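You operate a simulated robot arm through the tools that you are given. There is no shell and no other tool.

Carry out the task below with a simulated robot arm. There is one attempt and no reset: what you move stays moved.

JOB
Grease the bare end of the short rail, then run the bench stop to 34 cm.
Fine: use the wooden pad and the grease tin, pad back after; free the rail lever and leave it free. Set down upright: wooden pad. A coat counts when it lies all over at full strength: go over it till it gets no stronger.

It is judged by the outcome, as a careful person would: the job done as asked, and still so three seconds after it is handed in. It fails if anything else is knocked over, pushed out of place, dropped, spilled or broken.

ROBOT AND FRAMES
A 6-joint arm with a four-finger gripper, fixed in place. Base frame: the origin is at the foot of the arm, x ahead of it, y to its left, z up; the work surface is at about z = 840. Units: mm, degrees, N and s.
Its first joint turns from -166.0 to 166.0 degrees. Payload 3.67 kg.
The TCP is the grasp point between the finger pads, 28 mm short of the fingertips. In the tool frame z runs along the fingers and y along their closing line. Largest opening 112 mm; the body of the gripper starts 73 mm behind the TCP.
Orientation is told as [roll, pitch, yaw] about the base's x, y, z axes, in that order, counted from this pose: with the fingers straight down and closing along the base's y, the tool's x points along the base's -x, its y along +y and its z along -z.

CONTROLS
- The arm moves only by the tool drive_tool. Its arguments are lists of equal length, an entry for each row: "linear": the shift along the tool's x, y, z in mm, a list of three; "delta_rot": the turn, a rotation vector about the tool's x, y, z in degrees, a list of three; "jaw": the finger opening in mm, from 0 to 112. In form: {"linear": [[dx, dy, dz], ...], "delta_rot": [[rx, ry, rz], ...], "jaw": [jaw, ...]}. A call has 1 to 20 rows; each row is the pose to reach, as a shift and turn from the pose commanded when the call began, along the tool's axes at that moment. Each row takes 0.2 s and may step no farther than 50 mm and 8.6 degrees from the row before; otherwise, or with a gripper value out of range, the whole call is refused. A pose out of reach is approached as far as the arm can. The call stops where the force on the tool passes 60 N (or 10 N more than at its start, if that is more) or the arm is blocked; 0.2 s more then pass. Each finger halts on what it meets, pressing with about 24 N; the grip force reading is that of the motor and also rises with nothing between the fingers. The clock runs only during rows and for 0.2 s after the last one: add rows that repeat a pose to give the fingers time. It gives the time, the measured TCP pose, the force on the tool (base axes), the opening and the grip force at its end, in the units of the frame above (readings bear some noise), with the torque about the TCP (base axes, N m) and any sound that the robot's microphone picked up, and new pictures: "views" is both (left out), scene, wrist or none.
- Cameras (640 x 400 px; columns grow to the right, rows downward): "scene" is fixed at [422.3, 649.9, 1604.1]; the picture's right is [-0.28, 0.96, 0.00], its down [0.86, 0.25, -0.44] and it looks along [-0.42, -0.12, -0.90] (base axes); focal length 261 px, centre (320, 200). "wrist" rides on the gripper at [60, -18, -104] in the tool frame; the picture's right is [0.29, 0.96, 0.00], its down [-0.80, 0.24, -0.55] and it looks along [-0.53, 0.16, 0.83] (tool axes); focal length 234 px, centre (320, 200). There is no depth. A picture from a camera that has moved, and an enlarged one, comes with that camera's place and axes in the base frame and with its lens. The place of the scene camera against the robot may be out by one fixed shift of up to 25 mm in any direction.
- zoom(camera, box): a new picture of the part [left, top, right, bottom] of that camera's present view, enlarged. It takes no simulated time.
- job_done(): hands the job in; it is judged then, once.

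Nothing tells you positions but the pictures and the camera data. Unless the task says otherwise, let go and move clear before handing in.

The tools are called after "Emit:" by a JSON object that holds its "method" and its "body". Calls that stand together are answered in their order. drive_tool: Moves the arm, as the interface text tells. Its arguments: {"type":"object","properties":{"linear":{"type":"array"},"delta_rot":{"type":"array"},"jaw":{"type":"array"},"views":{"type":"string","enum":["both","scene","wrist","none"]}},"required":["linear","delta_rot","jaw"]} The other tools are called the same way: zoom (camera, box) takes an enlarged picture of a part of a camera's view; job_done () hands the job in.

At the start:

```text
time: 0.0
tool_pos: [46.8, 445.5, 1239.4]
tool_rot: [0.0, 0.0, 0.0]
contact_force: [-0.9, 1.1, -0.9]
moment: [-0.01, -0.04, 0.03]
gripper_width: 112.1
grasp_force: 0.0
```

scene: 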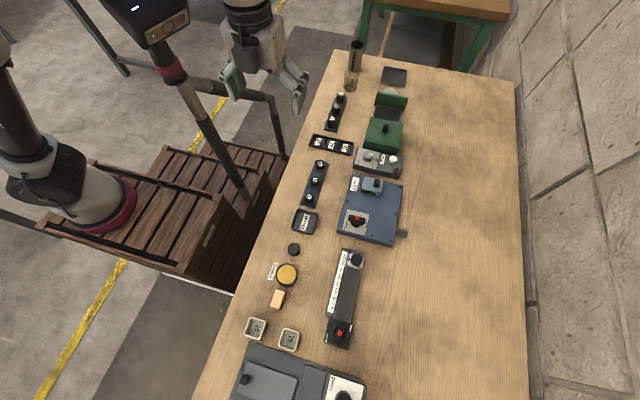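
wrist: 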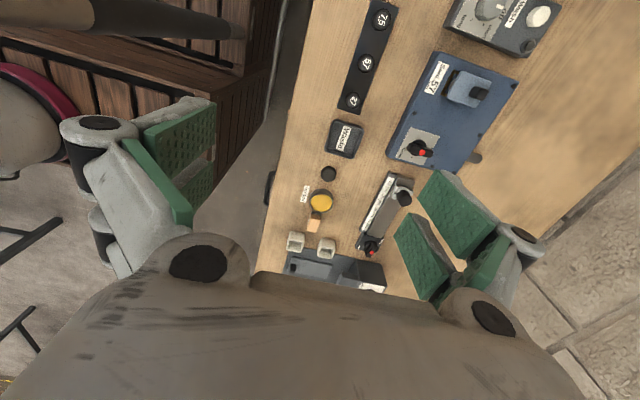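

I see a bench with several fixtures: a blue box, a short rail with a red-knobbed lever, a grease tin (yellow) and a wooden pad next to it. I'll zoom in to identify everything before moving.

Emit:
{"method": "zoom", "body": {"camera": "scene", "box": [220, 230, 420, 400]}}

Emit:
{"method": "zoom", "body": {"camera": "scene", "box": [280, 130, 440, 260]}}

Emit:
{"method": "zoom", "body": {"camera": "scene", "box": [300, 30, 440, 180]}}

Emit:
{"method": "zoom", "body": {"camera": "wrist", "box": [250, 130, 450, 300]}}

Emit:
{"method": "zoom", "body": {"camera": "scene", "box": [220, 330, 400, 400]}}

```text
2.35 times, centred on (320, 315) of scene
camera zoom: at [422.3, 649.9, 1604.1], right [-0.28, 0.96, 0.0], down [0.86, 0.25, -0.44], along [-0.42, -0.12, -0.9], focal length 615 px, centre (320, -71)
```

zoom: 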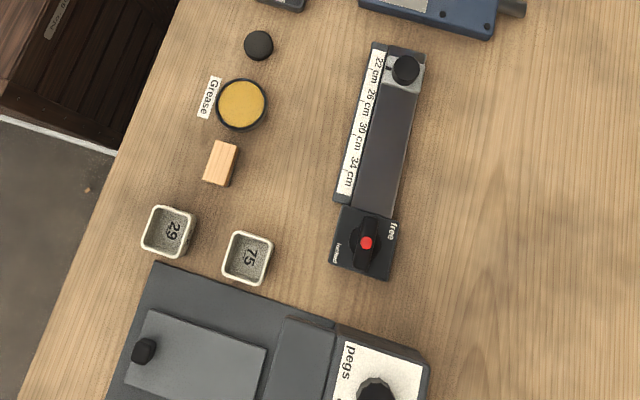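

```text
3.08 times, centred on (360, 195) of scene
camera zoom: at [422.3, 649.9, 1604.1], right [-0.28, 0.96, 0.0], down [0.86, 0.25, -0.44], along [-0.42, -0.12, -0.9], focal length 804 px, centre (197, 215)
```

zoom: 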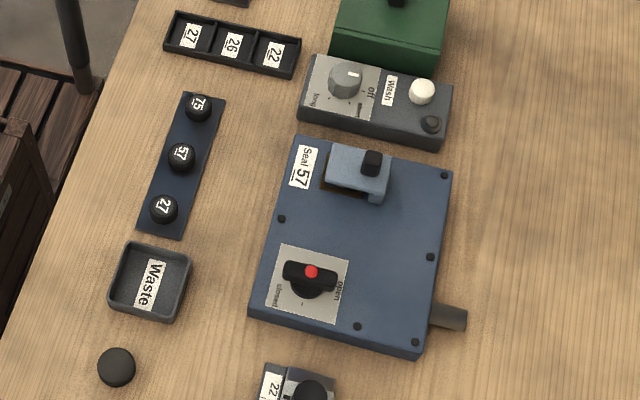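

```text
2.67 times, centred on (370, 105) of scene
camera zoom: at [422.3, 649.9, 1604.1], right [-0.28, 0.96, 0.0], down [0.86, 0.25, -0.44], along [-0.42, -0.12, -0.9], focal length 697 px, centre (187, 453)
```

zoom: 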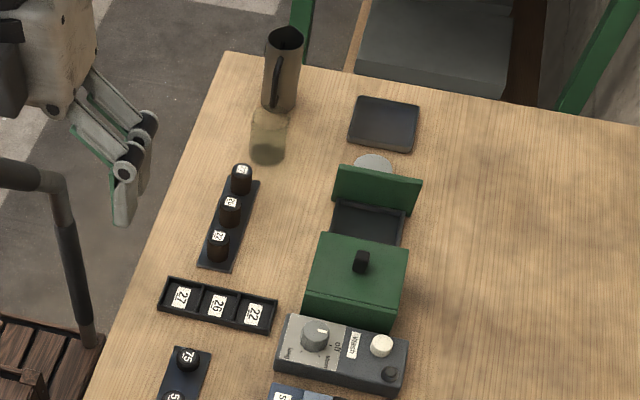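

```text
2.35 times, centred on (350, 215) of wrist
camera zoom: at [-12.7, 426.7, 1342.5], right [-0.29, 0.96, 0.0], down [0.8, 0.24, 0.55], along [0.53, 0.16, -0.83], focal length 551 px, centre (249, 165)
```

zoom: 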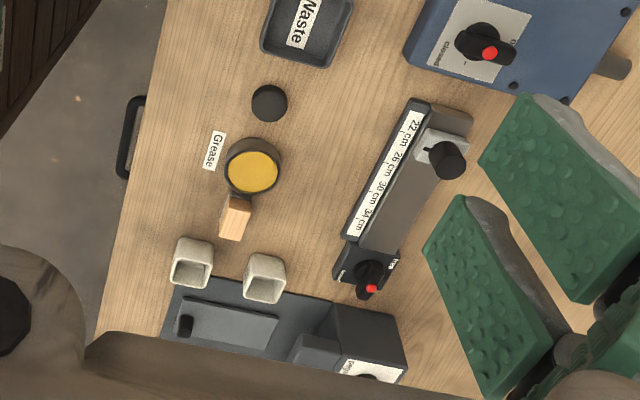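

```text
3.56 times, centred on (310, 365) of scene
camera zoom: at [422.3, 649.9, 1604.1], right [-0.28, 0.96, 0.0], down [0.86, 0.25, -0.44], along [-0.42, -0.12, -0.9], focal length 929 px, centre (356, -387)
```

zoom: 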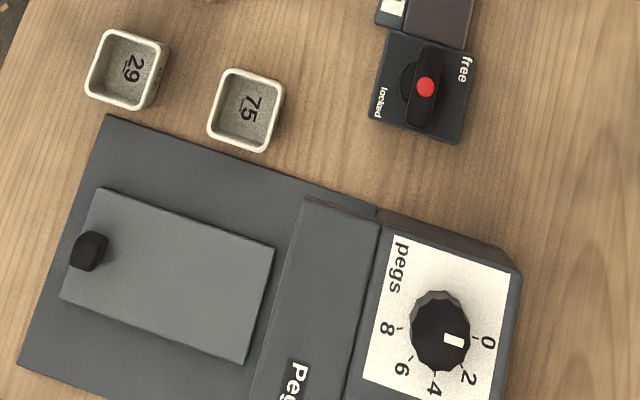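

The rail with the 22–34 cm scale lies roughly from (200, 700) to (400, 700); the tin is near (303, 525) with the pad beside it. I'll move the gripper above for a closer wrist view.

Emit:
{"method": "drive_tool", "body": {"linear": [[-20, 30, 15], [-40, 60, 30], [-60, 90, 45], [-80, 120, 60], [-100, 150, 80], [-103, 155, 89]], "delta_rot": [[0, 0, 0], [0, 0, 0], [0, 0, 0], [0, 0, 0], [0, 0, 0], [0, 0, 0]], "jaw": [112, 112, 112, 112, 112, 112]}}

```text
time: 1.4
tool_pos: [149.1, 601.0, 1149.0]
tool_rot: [0.0, -0.1, 0.1]
contact_force: [0.3, -0.8, 0.6]
moment: [0.0, -0.01, 0.01]
gripper_width: 111.7
grasp_force: 0.1
camera wrist: at [89.6, 582.4, 1253.0], right [-0.29, 0.96, 0.0], down [0.8, 0.24, 0.55], along [0.53, 0.16, -0.83], focal length 234 px, centre (320, 200)
```

scene: 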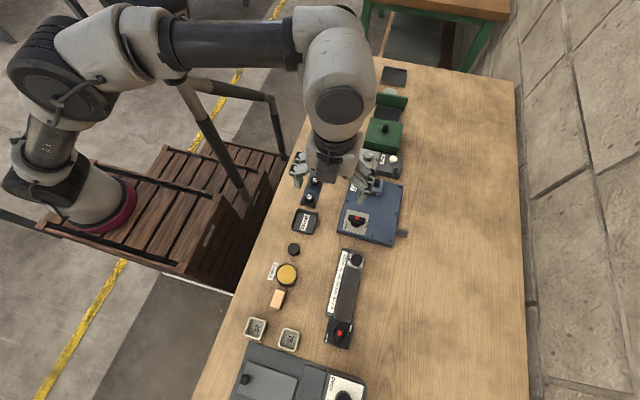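
wrist: 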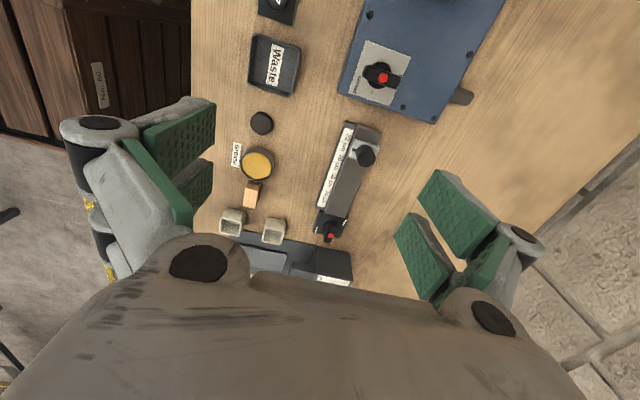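

Emit:
{"method": "zoom", "body": {"camera": "wrist", "box": [300, 110, 400, 250]}}

Emit:
{"method": "zoom", "body": {"camera": "wrist", "box": [210, 100, 310, 250]}}

Emit:
{"method": "zoom", "body": {"camera": "scene", "box": [300, 240, 380, 355]}}

Emit:
{"method": "zoom", "body": {"camera": "scene", "box": [250, 235, 320, 355]}}

```text
2.86 times, centred on (350, 180) of wrist
camera zoom: at [89.6, 582.4, 1253.0], right [-0.29, 0.96, 0.0], down [0.8, 0.24, 0.55], along [0.53, 0.16, -0.83], focal length 669 px, centre (234, 257)
```

zoom: 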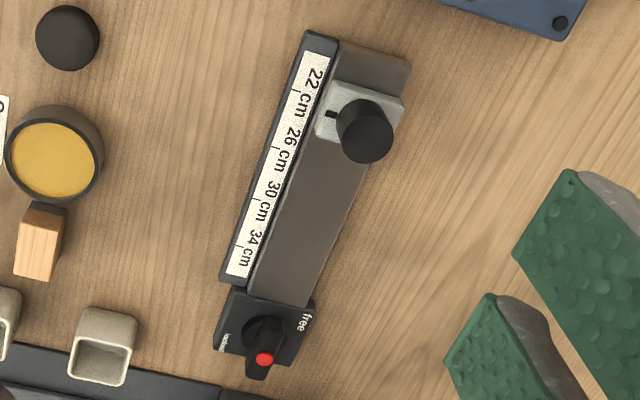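

```text
2.67 times, centred on (260, 175) of wrist
camera zoom: at [89.6, 582.4, 1253.0], right [-0.29, 0.96, 0.0], down [0.8, 0.24, 0.55], along [0.53, 0.16, -0.83], focal length 624 px, centre (480, 267)
```

zoom: 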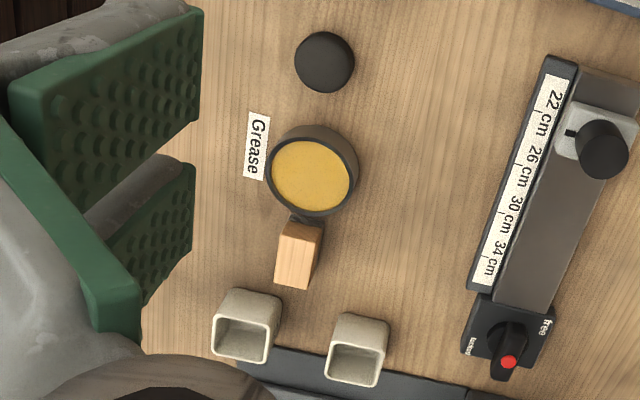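

```text
3.48 times, centred on (340, 298) of scene
camera zoom: at [422.3, 649.9, 1604.1], right [-0.28, 0.96, 0.0], down [0.86, 0.25, -0.44], along [-0.42, -0.12, -0.9], focal length 909 px, centre (250, -139)
```

zoom: 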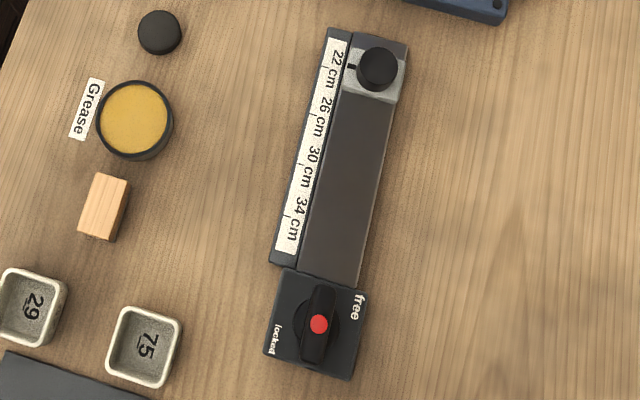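

```text
3.33 times, centred on (285, 295) of scene
camera zoom: at [422.3, 649.9, 1604.1], right [-0.28, 0.96, 0.0], down [0.86, 0.25, -0.44], along [-0.42, -0.12, -0.9], focal length 871 px, centre (437, -117)
```

zoom: 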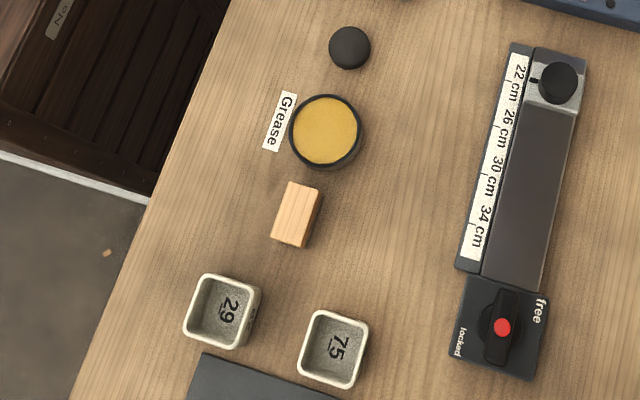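

Emit:
{"method": "drive_tool", "body": {"linear": [[-18, 18, 36], [-36, 35, 72], [-54, 52, 108], [-71, 69, 143]], "delta_rot": [[0, 0, 0], [0, 0, 0], [0, 0, 0], [0, 0, 0]], "jaw": [112, 112, 112, 112], "views": "wrist"}}

```text
time: 2.4
tool_pos: [220.8, 669.9, 1006.4]
tool_rot: [0.1, 0.1, 0.0]
contact_force: [-0.3, 0.5, 0.8]
moment: [0.01, -0.09, 0.02]
gripper_width: 112.2
grasp_force: 0.1
camera wrist: at [161.2, 651.1, 1110.6], right [-0.29, 0.96, 0.0], down [0.8, 0.24, 0.55], along [0.53, 0.16, -0.83], focal length 234 px, centre (320, 200)
```

wrist: 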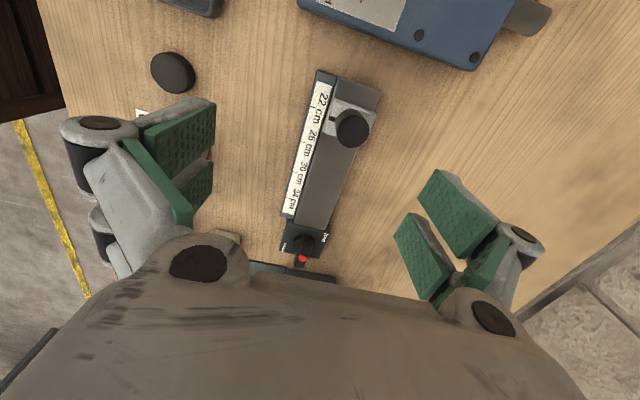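

Emit:
{"method": "zoom", "body": {"camera": "wrist", "box": [270, 60, 400, 190]}}

Emit:
{"method": "zoom", "body": {"camera": "wrist", "box": [260, 170, 360, 280]}}

Emit:
{"method": "zoom", "body": {"camera": "scene", "box": [310, 305, 370, 355]}}

```text
3.08 times, centred on (335, 125) of wrist
camera zoom: at [161.2, 651.1, 1110.6], right [-0.29, 0.96, 0.0], down [0.8, 0.24, 0.55], along [0.53, 0.16, -0.83], focal length 720 px, centre (274, 431)
```

zoom: 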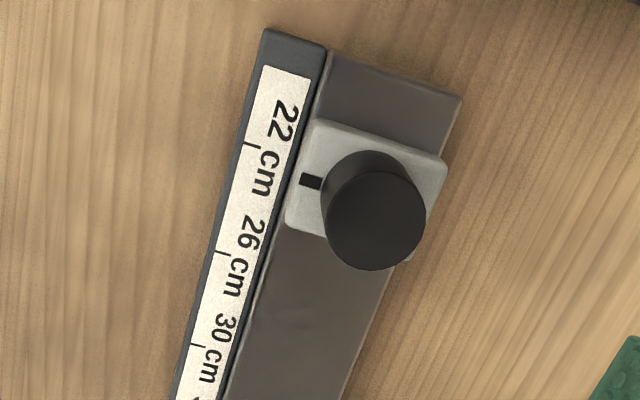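

```text
3.64 times, centred on (310, 225) of wrist
camera zoom: at [161.2, 651.1, 1110.6], right [-0.29, 0.96, 0.0], down [0.8, 0.24, 0.55], along [0.53, 0.16, -0.83], focal length 852 px, centre (356, 109)
```

zoom: 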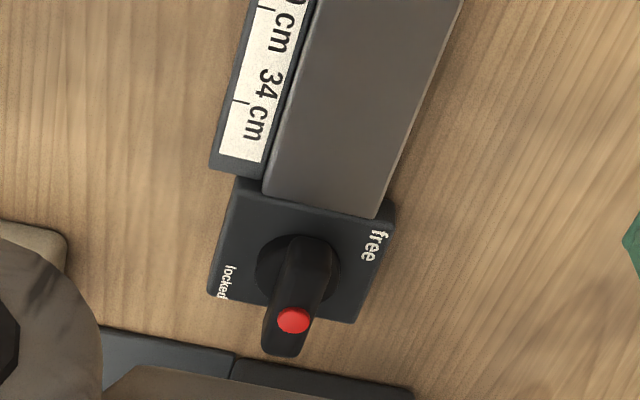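

```text
8.00 times, centred on (340, 330) of scene
camera zoom: at [422.3, 649.9, 1604.1], right [-0.28, 0.96, 0.0], down [0.86, 0.25, -0.44], along [-0.42, -0.12, -0.9], focal length 2091 px, centre (160, -840)
```

zoom: 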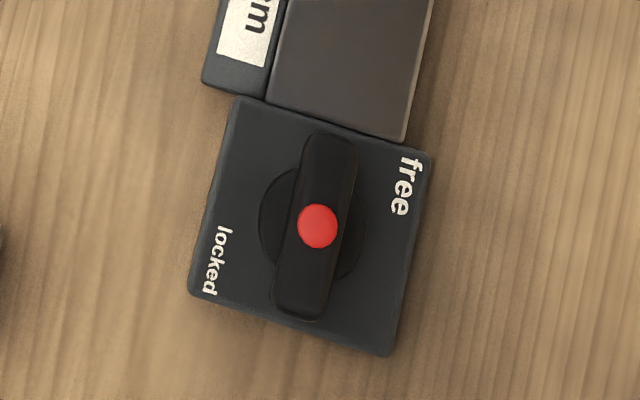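

Emit:
{"method": "zoom", "body": {"camera": "scene", "box": [330, 200, 390, 245]}}

Emit:
{"method": "zoom", "body": {"camera": "wrist", "box": [275, 215, 335, 270]}}

Emit:
{"method": "zoom", "body": {"camera": "wrist", "box": [290, 130, 370, 230]}}

Emit:
{"method": "zoom", "body": {"camera": "scene", "box": [320, 240, 380, 330]}}

```text
8.89 times, centred on (360, 222) of scene
camera zoom: at [422.3, 649.9, 1604.1], right [-0.28, 0.96, 0.0], down [0.86, 0.25, -0.44], along [-0.42, -0.12, -0.9], focal length 2324 px, centre (-36, 0)
```

zoom: 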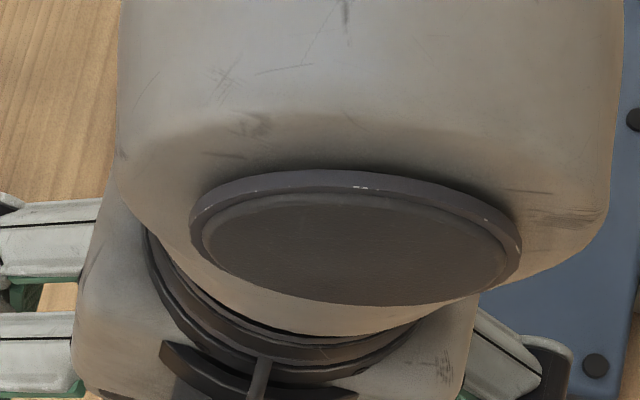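

```text
7.27 times, centred on (305, 242) of wrist
camera zoom: at [161.2, 651.1, 1110.6], right [-0.29, 0.96, 0.0], down [0.8, 0.24, 0.55], along [0.53, 0.16, -0.83], focal length 1703 px, centre (429, -109)
```

zoom: 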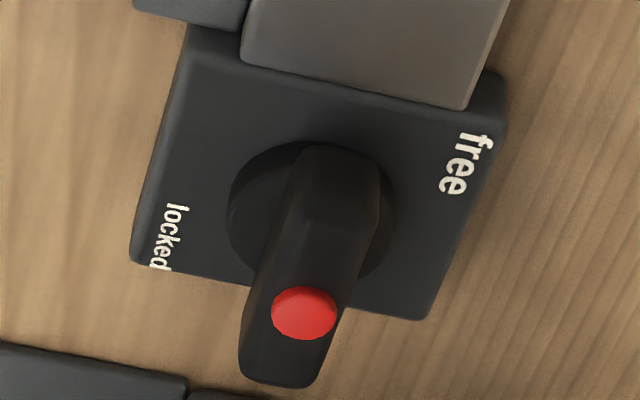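

```text
4.00 times, centred on (330, 180) of wrist
camera zoom: at [161.2, 651.1, 1110.6], right [-0.29, 0.96, 0.0], down [0.8, 0.24, 0.55], along [0.53, 0.16, -0.83], focal length 937 px, centre (280, 280)
```

zoom: 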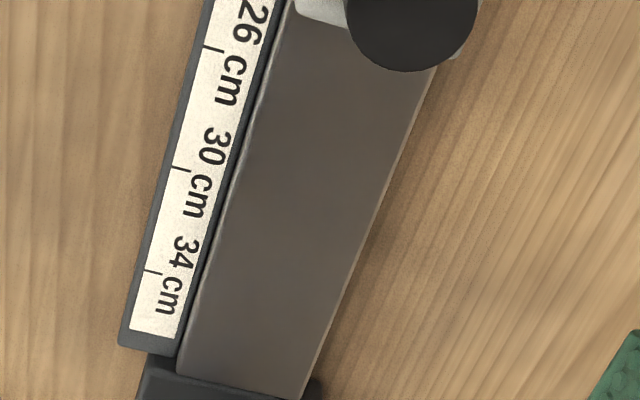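

```text
4.44 times, centred on (350, 285) of scene
camera zoom: at [422.3, 649.9, 1604.1], right [-0.28, 0.96, 0.0], down [0.86, 0.25, -0.44], along [-0.42, -0.12, -0.9], focal length 1162 px, centre (187, -178)
```

zoom: 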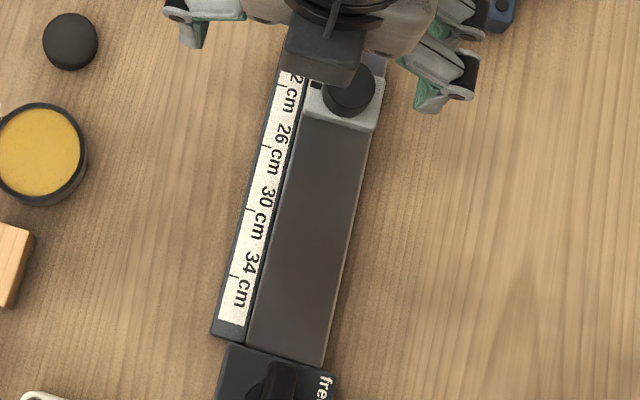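

The lever is a T-bar on a plate at the far end of the rail; the rail top spans about x 200–370, y 675–720. Now I'll get a closer look at the pad and the tin.

Emit:
{"method": "drive_tool", "body": {"linear": [[-15, -34, 0], [-30, -68, 0], [-45, -102, 0], [-60, -136, 10], [-72, -168, 25]], "delta_rot": [[0, 0, 0], [0, 0, 0], [0, 0, 0], [0, 0, 0], [0, 0, 0]], "jaw": [112, 112, 112, 112, 112]}}

```text
time: 3.6
tool_pos: [291.7, 500.9, 981.8]
tool_rot: [0.0, 0.0, 0.0]
contact_force: [0.3, 0.4, -0.9]
moment: [-0.03, -0.01, -0.01]
gripper_width: 111.7
grasp_force: 0.0
camera wrist: at [232.4, 482.7, 1085.5], right [-0.29, 0.96, 0.0], down [0.8, 0.24, 0.55], along [0.53, 0.16, -0.83], focal length 234 px, centre (320, 200)
```

scene: 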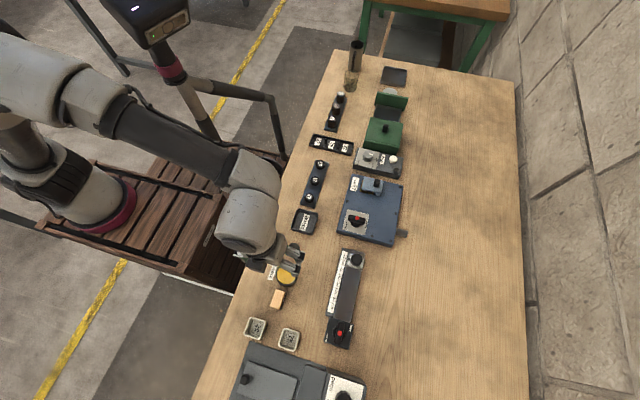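
wrist: 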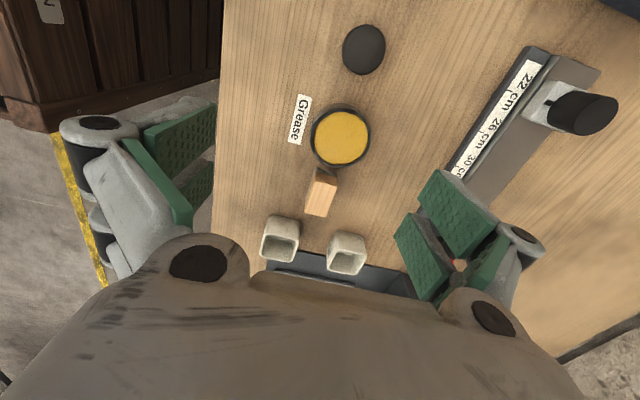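

Emit:
{"method": "zoom", "body": {"camera": "wrist", "box": [280, 90, 400, 230]}}

Emit:
{"method": "zoom", "body": {"camera": "wrist", "box": [290, 155, 350, 225]}}

Emit:
{"method": "zoom", "body": {"camera": "wrist", "box": [430, 30, 630, 190]}}

Emit:
{"method": "zoom", "body": {"camera": "scene", "box": [255, 255, 325, 325]}}

Emit:
{"method": "zoom", "body": {"camera": "scene", "box": [330, 195, 390, 250]}}

```text
2.86 times, centred on (340, 160) of wrist
camera zoom: at [232.4, 482.7, 1085.5], right [-0.29, 0.96, 0.0], down [0.8, 0.24, 0.55], along [0.53, 0.16, -0.83], focal length 669 px, centre (263, 314)
```

zoom: 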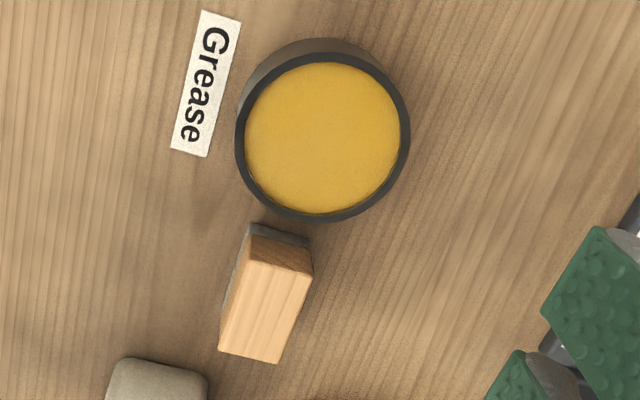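

```text
5.71 times, centred on (320, 190) of wrist
camera zoom: at [232.4, 482.7, 1085.5], right [-0.29, 0.96, 0.0], down [0.8, 0.24, 0.55], along [0.53, 0.16, -0.83], focal length 1338 px, centre (320, 257)
```

zoom: 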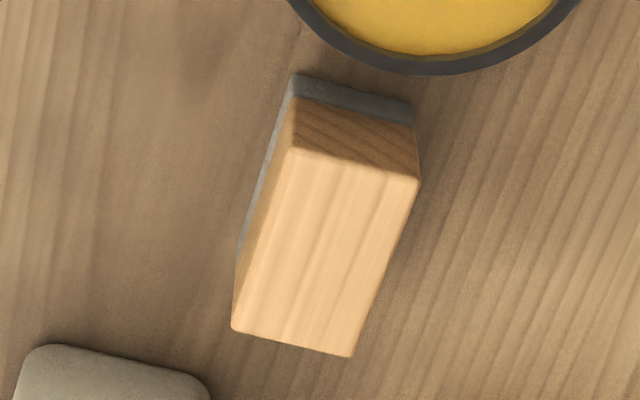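

```text
2.50 times, centred on (530, 110) of wrist
camera zoom: at [232.4, 482.7, 1085.5], right [-0.29, 0.96, 0.0], down [0.8, 0.24, 0.55], along [0.53, 0.16, -0.83], focal length 585 px, centre (-205, 425)
```

zoom: 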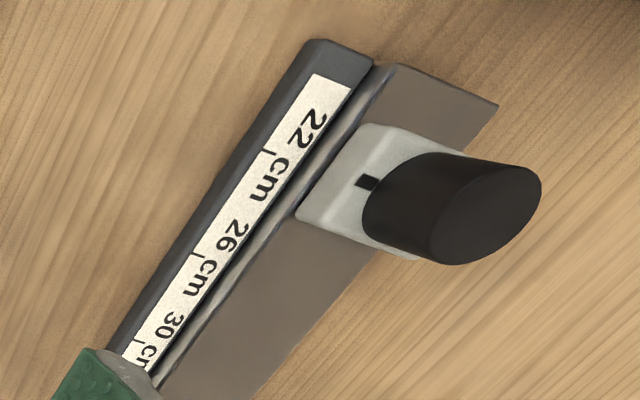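

```text
5.71 times, centred on (290, 290) of scene
camera zoom: at [422.3, 649.9, 1604.1], right [-0.28, 0.96, 0.0], down [0.86, 0.25, -0.44], along [-0.42, -0.12, -0.9], focal length 1494 px, centre (491, -314)
```

zoom: 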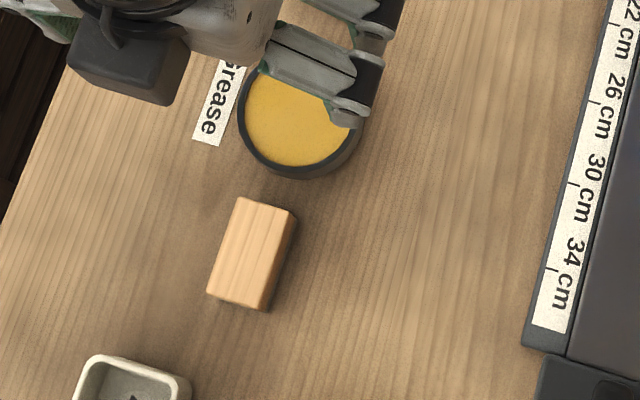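

```text
7.27 times, centred on (360, 222) of scene
camera zoom: at [422.3, 649.9, 1604.1], right [-0.28, 0.96, 0.0], down [0.86, 0.25, -0.44], along [-0.42, -0.12, -0.9], focal length 1901 px, centre (29, 36)
```

zoom: 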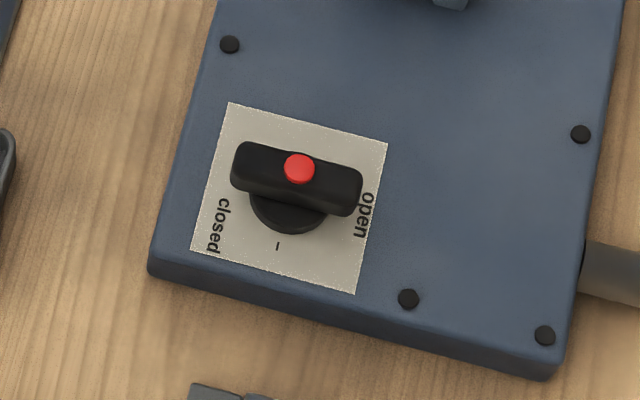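

The pad is a wooden block with grey felt underneath, centred near (369.5, 524.4), about 44×25×30 mm; the tin is centred near (301, 524.5), with its rim at z≈862. I'll move above the pad with the fingers partly open.

Emit:
{"method": "drive_tool", "body": {"linear": [[-40, 12, 0], [-77.2, 22.8, 10], [-77.2, 22.8, 41], [-77.2, 22.8, 41]], "delta_rot": [[0, 0, 0], [0, 0, 0], [0, 0, 0], [0, 0, 0]], "jaw": [100, 80, 60, 60]}}

```text
time: 4.6
tool_pos: [368.5, 524.7, 942.6]
tool_rot: [-0.1, 0.0, 0.0]
contact_force: [-0.5, 0.2, -0.2]
moment: [0.02, 0.01, -0.02]
gripper_width: 60.2
grasp_force: 0.2
camera wrist: at [310.5, 506.0, 1045.1], right [-0.29, 0.96, 0.0], down [0.8, 0.24, 0.55], along [0.53, 0.16, -0.83], focal length 234 px, centre (320, 200)
```

scene: 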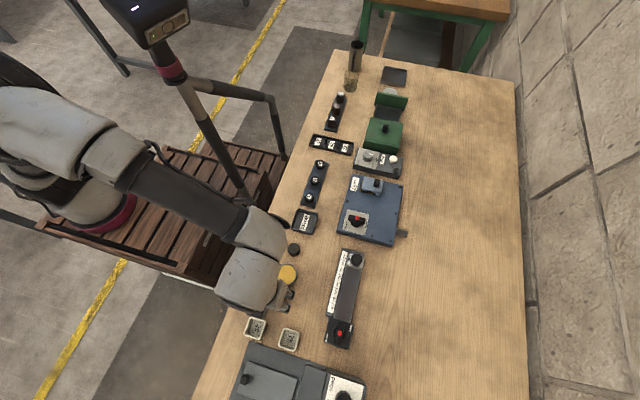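
wrist: 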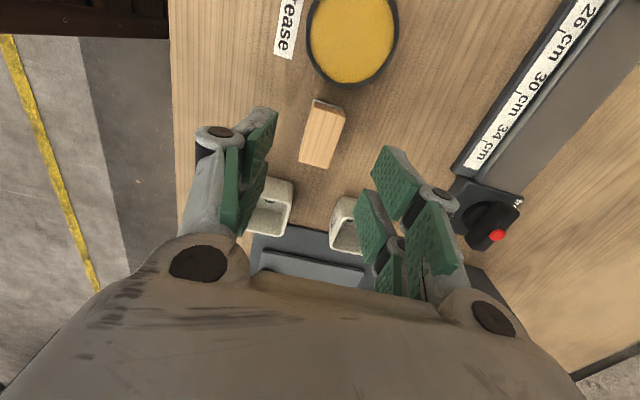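

Emit:
{"method": "zoom", "body": {"camera": "wrist", "box": [280, 80, 380, 180]}}

Emit:
{"method": "zoom", "body": {"camera": "wrist", "box": [270, 0, 430, 100]}}

Emit:
{"method": "zoom", "body": {"camera": "wrist", "box": [430, 0, 630, 280]}}

```text
4.00 times, centred on (330, 130) of wrist
camera zoom: at [310.5, 506.0, 1045.1], right [-0.29, 0.96, 0.0], down [0.8, 0.24, 0.55], along [0.53, 0.16, -0.83], focal length 937 px, centre (280, 480)
```

zoom: 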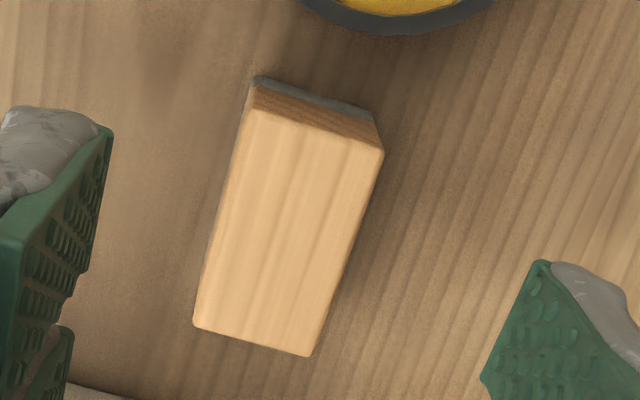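

```text
4.00 times, centred on (350, 50) of wrist
camera zoom: at [310.5, 506.0, 1045.1], right [-0.29, 0.96, 0.0], down [0.8, 0.24, 0.55], along [0.53, 0.16, -0.83], focal length 937 px, centre (200, 800)
```

zoom: 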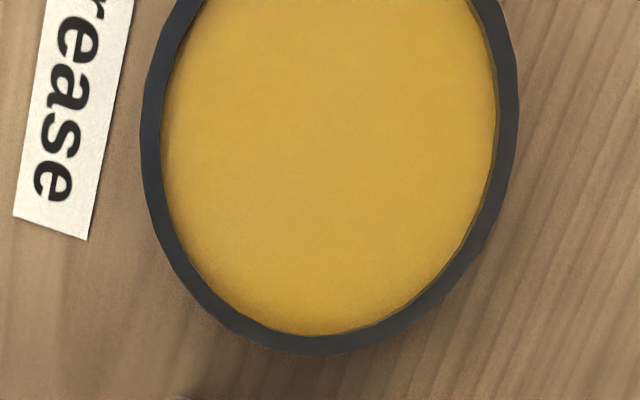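

```text
1.43 times, centred on (530, 140) of wrist
camera zoom: at [310.5, 506.0, 1045.1], right [-0.29, 0.96, 0.0], down [0.8, 0.24, 0.55], along [0.53, 0.16, -0.83], focal length 334 px, centre (20, 286)
```

zoom: 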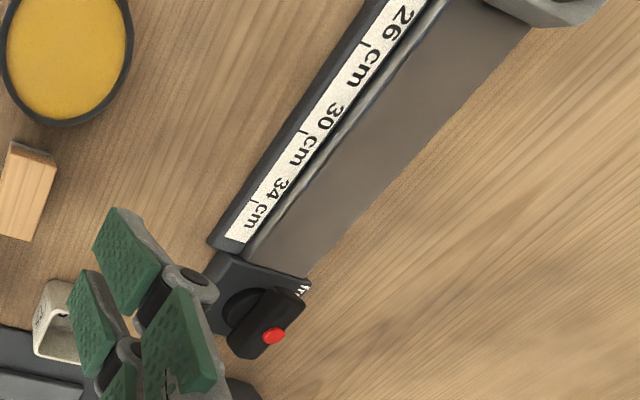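

The pad checks out at (369.7, 524.2), between the fingers. I'll lower and grip it.

Emit:
{"method": "drive_tool", "body": {"linear": [[0, 0, 20], [0, 0, 40], [0, 0, 61], [0, 0, 61], [0, 0, 61], [0, 0, 61], [0, 0, 61]], "delta_rot": [[0, 0, 0], [0, 0, 0], [0, 0, 0], [0, 0, 0], [0, 0, 0], [0, 0, 0], [0, 0, 0]], "jaw": [60, 50, 45, 35, 20, 15, 15]}}

```text
time: 6.2
tool_pos: [368.0, 523.8, 880.4]
tool_rot: [0.0, 0.1, 0.0]
contact_force: [-0.2, -0.2, -1.0]
moment: [0.0, -0.03, 0.02]
gripper_width: 24.7
grasp_force: 23.8
camera wrist: at [310.3, 505.4, 983.7], right [-0.29, 0.96, 0.0], down [0.8, 0.24, 0.55], along [0.53, 0.16, -0.83], focal length 234 px, centre (320, 200)
```

scene: 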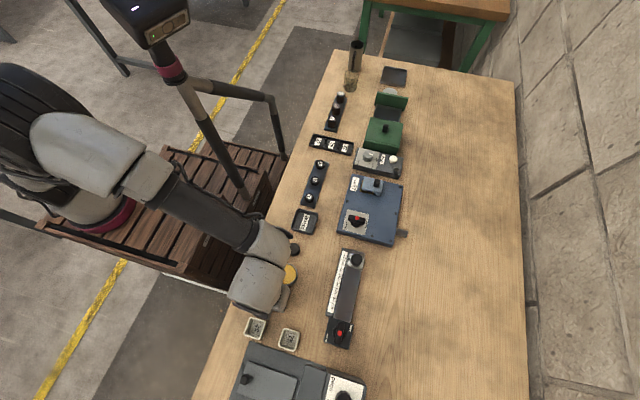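
wrist: 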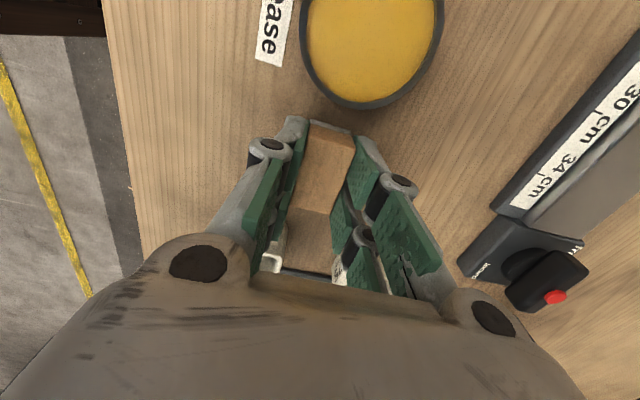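

Gripped at 24.7 mm width. Lifting and moving over the tin.

Emit:
{"method": "drive_tool", "body": {"linear": [[0, 0, -20], [0, 0, -40], [23, 0, -40], [46, 0, -40], [69.7, 0, -40], [69.7, 0, -40]], "delta_rot": [[0, 0, 0], [0, 0, 0], [0, 0, 0], [0, 0, 0], [0, 0, 0], [0, 0, 0]], "jaw": [15, 15, 15, 15, 15, 15]}}

```text
time: 7.6
tool_pos: [299.0, 523.8, 919.2]
tool_rot: [0.0, 0.0, 0.0]
contact_force: [0.2, 1.4, -0.3]
moment: [-0.02, 0.01, -0.01]
gripper_width: 25.5
grasp_force: 23.7
camera wrist: at [240.5, 505.4, 1023.1], right [-0.29, 0.96, 0.0], down [0.8, 0.24, 0.55], along [0.53, 0.16, -0.83], focal length 234 px, centre (320, 200)
```

scene: 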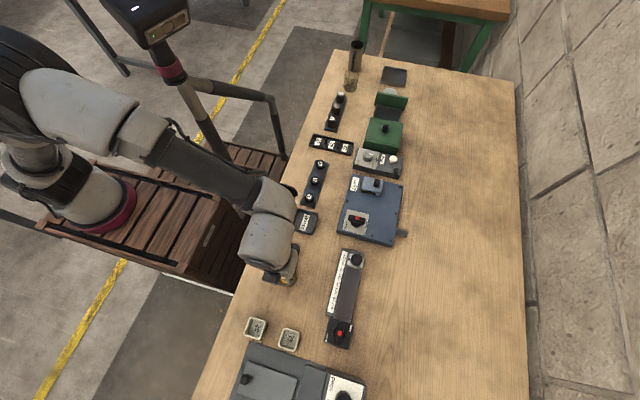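
wrist: 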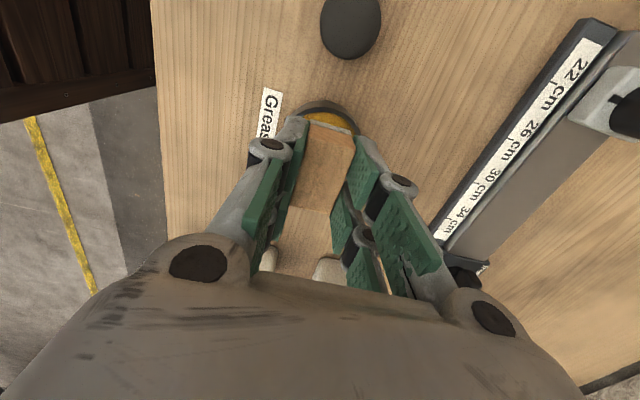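

Emit:
{"method": "drive_tool", "body": {"linear": [[0, 0, 8], [0, 0, 15], [0, 0, 15]], "delta_rot": [[0, 0, 0], [0, 0, 0], [0, 0, 0]], "jaw": [15, 15, 15]}}

Emit:
{"method": "zoom", "body": {"camera": "wrist", "box": [250, 60, 400, 160]}}

Emit:
{"method": "zoom", "body": {"camera": "scene", "box": [240, 230, 340, 310]}}

```text
time: 8.4
tool_pos: [300.0, 523.8, 904.2]
tool_rot: [0.0, 0.1, 0.0]
contact_force: [0.2, 0.3, -0.9]
moment: [0.06, 0.02, -0.02]
gripper_width: 25.2
grasp_force: 24.2
camera wrist: at [241.0, 505.4, 1008.1], right [-0.29, 0.96, 0.0], down [0.8, 0.24, 0.55], along [0.53, 0.16, -0.83], focal length 234 px, centre (320, 200)
```

scene: 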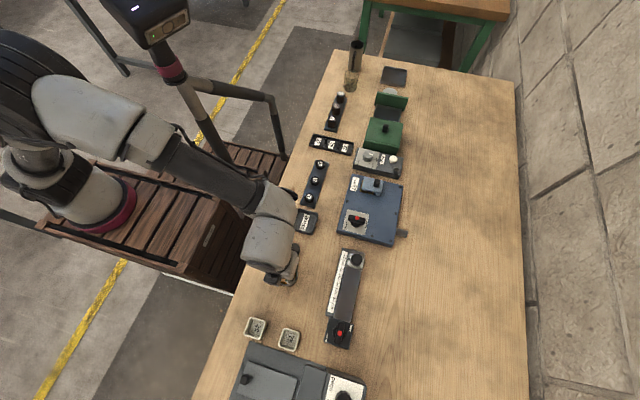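
wrist: 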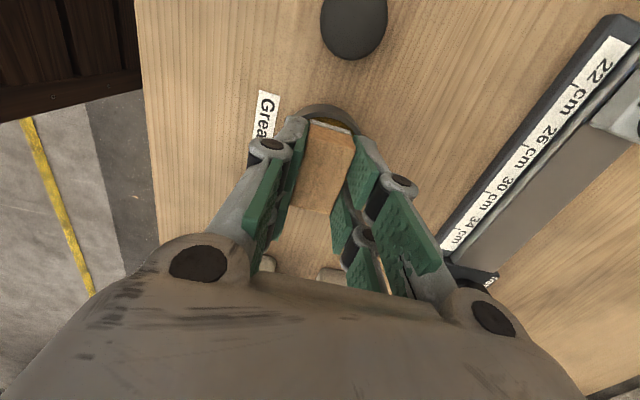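

```text
4.00 times, centred on (325, 110) of wrist
camera zoom: at [241.0, 505.4, 1008.1], right [-0.29, 0.96, 0.0], down [0.8, 0.24, 0.55], along [0.53, 0.16, -0.83], focal length 937 px, centre (300, 560)
```

zoom: 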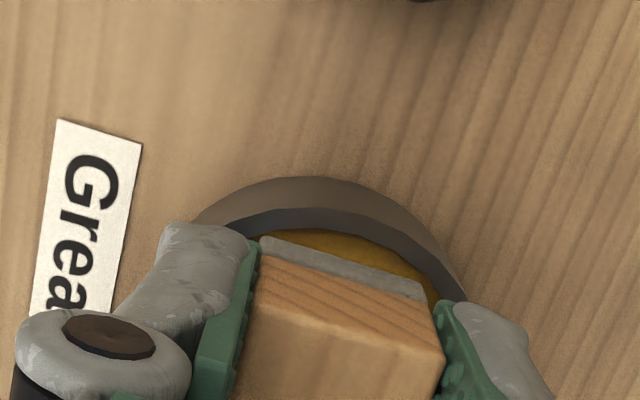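

```text
5.00 times, centred on (290, 270) of scene
camera zoom: at [422.3, 649.9, 1604.1], right [-0.28, 0.96, 0.0], down [0.86, 0.25, -0.44], along [-0.42, -0.12, -0.9], focal length 1307 px, centre (470, -150)
```

zoom: 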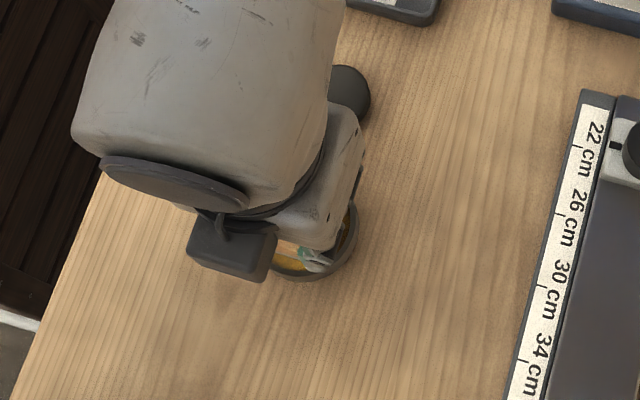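

Emit:
{"method": "drive_tool", "body": {"linear": [[0, 0, 1], [0, 0, 2], [0, 0, 3]], "delta_rot": [[0, 0, 0], [0, 0, 0], [0, 0, 0]], "jaw": [15, 15, 15], "views": "wrist"}}

Emit:
{"method": "zoom", "body": {"camera": "wrist", "box": [250, 60, 400, 160]}}

```text
time: 9.2
tool_pos: [300.7, 524.1, 902.5]
tool_rot: [0.0, 0.0, 0.0]
contact_force: [-0.1, -0.4, 3.4]
moment: [-0.09, -0.01, 0.01]
gripper_width: 25.4
grasp_force: 23.6
camera wrist: at [240.8, 505.4, 1005.4], right [-0.29, 0.96, 0.0], down [0.8, 0.24, 0.55], along [0.53, 0.16, -0.83], focal length 234 px, centre (320, 200)
```

wrist: 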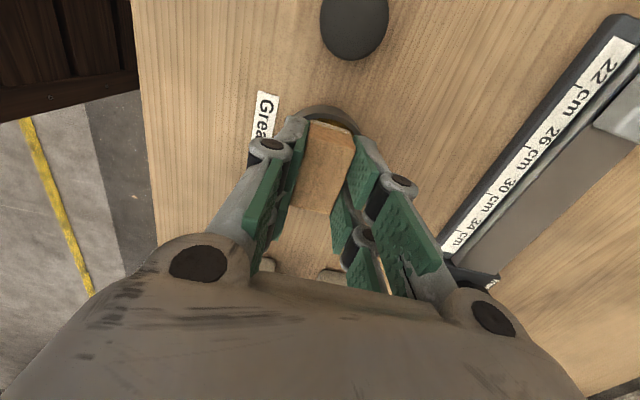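

```text
4.00 times, centred on (325, 110) of wrist
camera zoom: at [240.8, 505.4, 1005.4], right [-0.29, 0.96, 0.0], down [0.8, 0.24, 0.55], along [0.53, 0.16, -0.83], focal length 937 px, centre (300, 560)
```

zoom: 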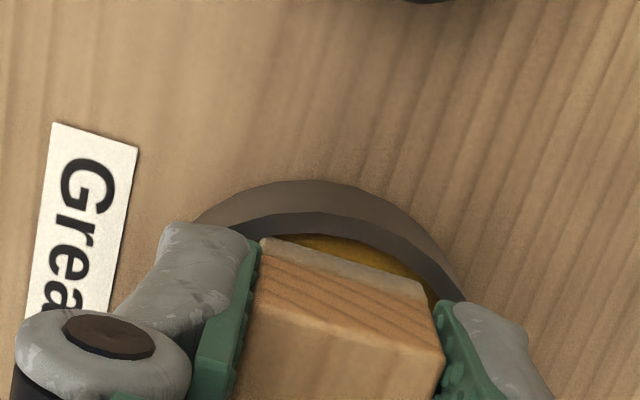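

The felt is touching (3.4 N). I'll press slightly more and hold.

Emit:
{"method": "drive_tool", "body": {"linear": [[0, 0, 1], [0, 0, 1], [0, 0, 1], [0, 0, 1], [0, 0, 1]], "delta_rot": [[0, 0, 0], [0, 0, 0], [0, 0, 0], [0, 0, 0], [0, 0, 0]], "jaw": [15, 15, 15, 15, 15], "views": "wrist"}}

Emit:
{"method": "zoom", "body": {"camera": "wrist", "box": [250, 60, 400, 160]}}

```text
time: 10.4
tool_pos: [299.9, 523.7, 901.1]
tool_rot: [0.1, 0.0, 0.0]
contact_force: [1.4, 0.7, 22.9]
moment: [-0.02, -0.04, -0.02]
gripper_width: 25.4
grasp_force: 23.9
camera wrist: at [240.7, 505.5, 1004.7], right [-0.29, 0.96, 0.0], down [0.8, 0.24, 0.55], along [0.53, 0.16, -0.83], focal length 234 px, centre (320, 200)
```

wrist: 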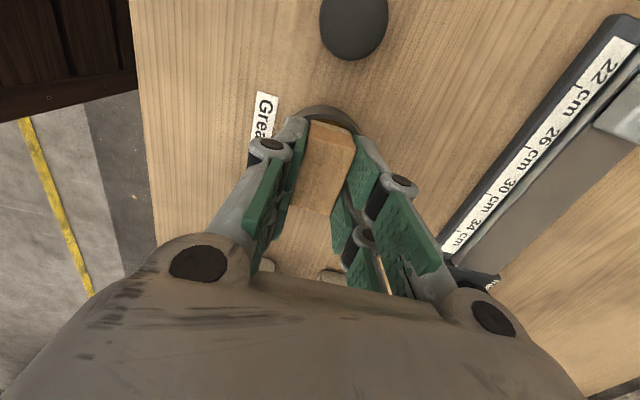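

```text
4.00 times, centred on (325, 110) of wrist
camera zoom: at [240.7, 505.5, 1004.7], right [-0.29, 0.96, 0.0], down [0.8, 0.24, 0.55], along [0.53, 0.16, -0.83], focal length 937 px, centre (300, 560)
```

zoom: 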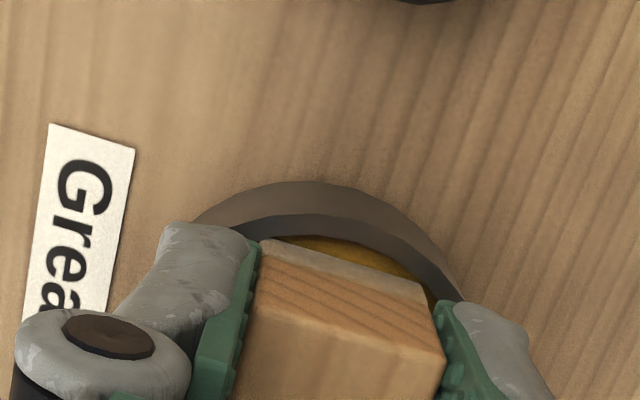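

Emit:
{"method": "drive_tool", "body": {"linear": [[0, 0, -5], [0, 0, -20], [0, 0, -40], [0, 0, -60]], "delta_rot": [[0, 0, 0], [0, 0, 0], [0, 0, 0], [0, 0, 0]], "jaw": [15, 15, 15, 15]}}

Emit:
{"method": "zoom", "body": {"camera": "wrist", "box": [250, 60, 400, 160]}}

Emit:
{"method": "zoom", "body": {"camera": "scene", "box": [240, 230, 340, 310]}}

```text
time: 11.4
tool_pos: [300.5, 524.7, 961.1]
tool_rot: [0.0, 0.0, 0.0]
contact_force: [-0.2, 0.6, -1.8]
moment: [-0.02, 0.04, 0.0]
gripper_width: 25.4
grasp_force: 23.9
camera wrist: at [241.4, 505.9, 1063.8], right [-0.29, 0.96, 0.0], down [0.8, 0.24, 0.55], along [0.53, 0.16, -0.83], focal length 234 px, centre (320, 200)
```

scene: 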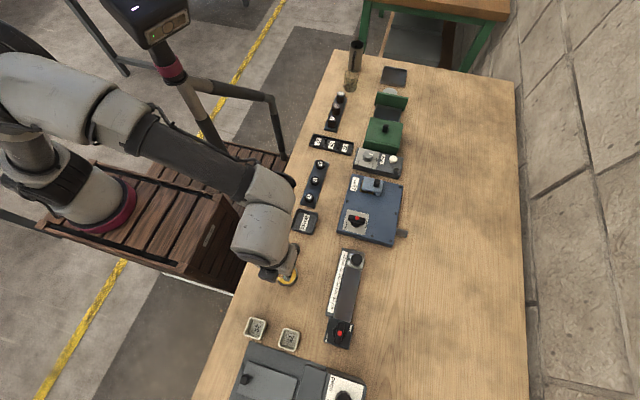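
wrist: 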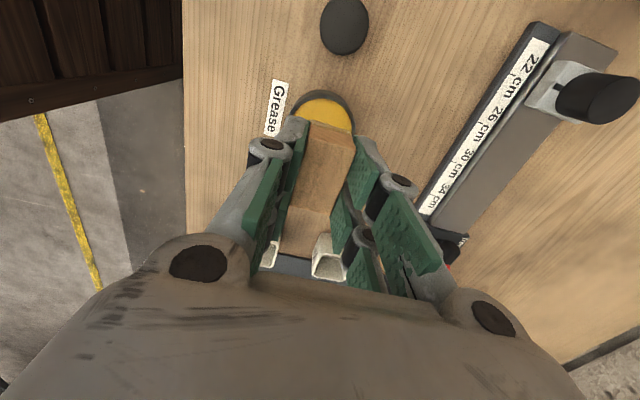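

```text
4.00 times, centred on (325, 110) of wrist
camera zoom: at [241.4, 505.9, 1063.8], right [-0.29, 0.96, 0.0], down [0.8, 0.24, 0.55], along [0.53, 0.16, -0.83], focal length 937 px, centre (300, 560)
```

zoom: 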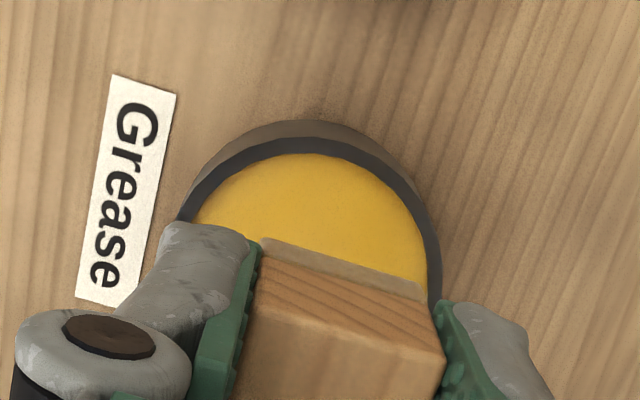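

```text
5.00 times, centred on (290, 270) of scene
camera zoom: at [422.3, 649.9, 1604.1], right [-0.28, 0.96, 0.0], down [0.86, 0.25, -0.44], along [-0.42, -0.12, -0.9], focal length 1307 px, centre (470, -150)
```

zoom: 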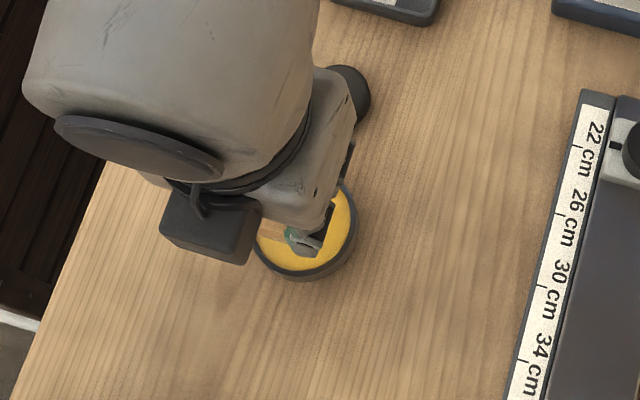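

The felt has gone from grey to yellowish, so it is charged. I'll move over the middle of the rail.

Emit:
{"method": "drive_tool", "body": {"linear": [[0, 45, 0], [0, 90, 0], [0, 135, 0], [0, 173, 0], [0, 173, 20], [0, 173, 35]], "delta_rot": [[0, 0, 0], [0, 0, 0], [0, 0, 0], [0, 0, 0], [0, 0, 0], [0, 0, 0]], "jaw": [15, 15, 15, 15, 15, 15]}}

Emit:
{"method": "zoom", "body": {"camera": "wrist", "box": [230, 0, 410, 140]}}

Emit:
{"method": "zoom", "body": {"camera": "scene", "box": [300, 240, 390, 350]}}

```text
time: 12.8
tool_pos: [300.7, 695.7, 925.4]
tool_rot: [0.1, 0.2, 0.0]
contact_force: [-0.5, 0.6, -0.1]
moment: [-0.01, 0.03, -0.01]
gripper_width: 25.3
grasp_force: 23.9
camera wrist: at [241.4, 678.4, 1029.3], right [-0.29, 0.96, 0.0], down [0.8, 0.24, 0.55], along [0.53, 0.16, -0.83], focal length 234 px, centre (320, 200)
```

scene: 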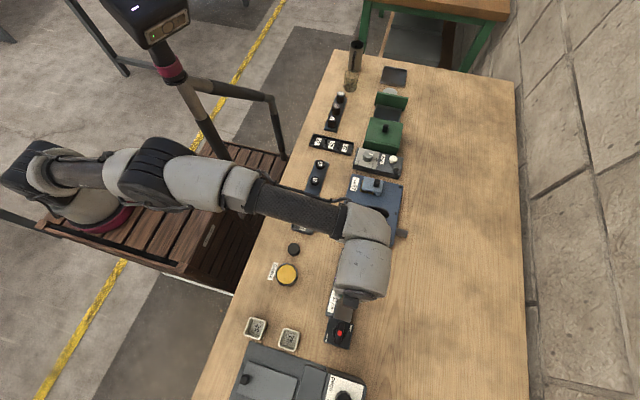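
wrist: 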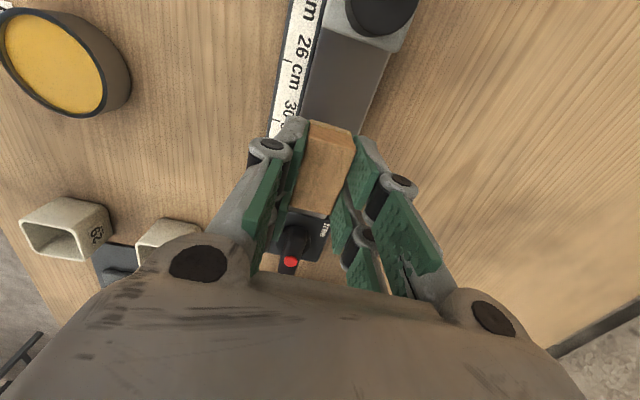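

```text
2.86 times, centred on (320, 70) of wrist
camera zoom: at [241.4, 678.4, 1029.3], right [-0.29, 0.96, 0.0], down [0.8, 0.24, 0.55], along [0.53, 0.16, -0.83], focal length 669 px, centre (320, 571)
```

zoom: 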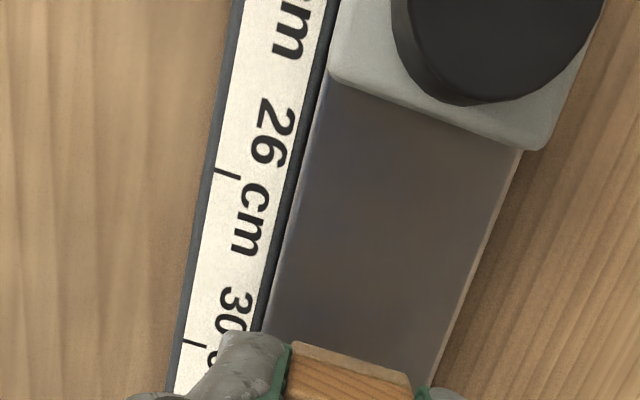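

```text
3.64 times, centred on (345, 295) of scene
camera zoom: at [422.3, 649.9, 1604.1], right [-0.28, 0.96, 0.0], down [0.86, 0.25, -0.44], along [-0.42, -0.12, -0.9], focal length 951 px, centre (229, -146)
```

zoom: 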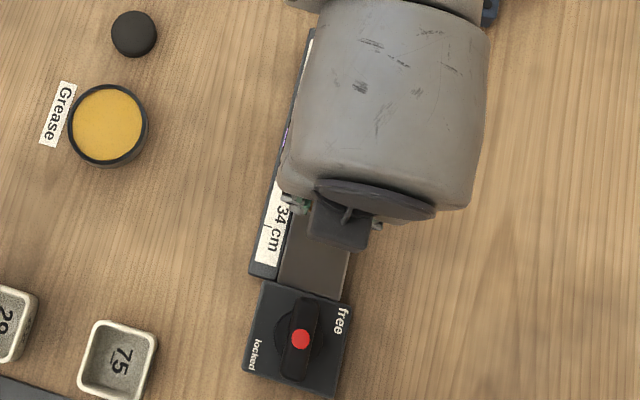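

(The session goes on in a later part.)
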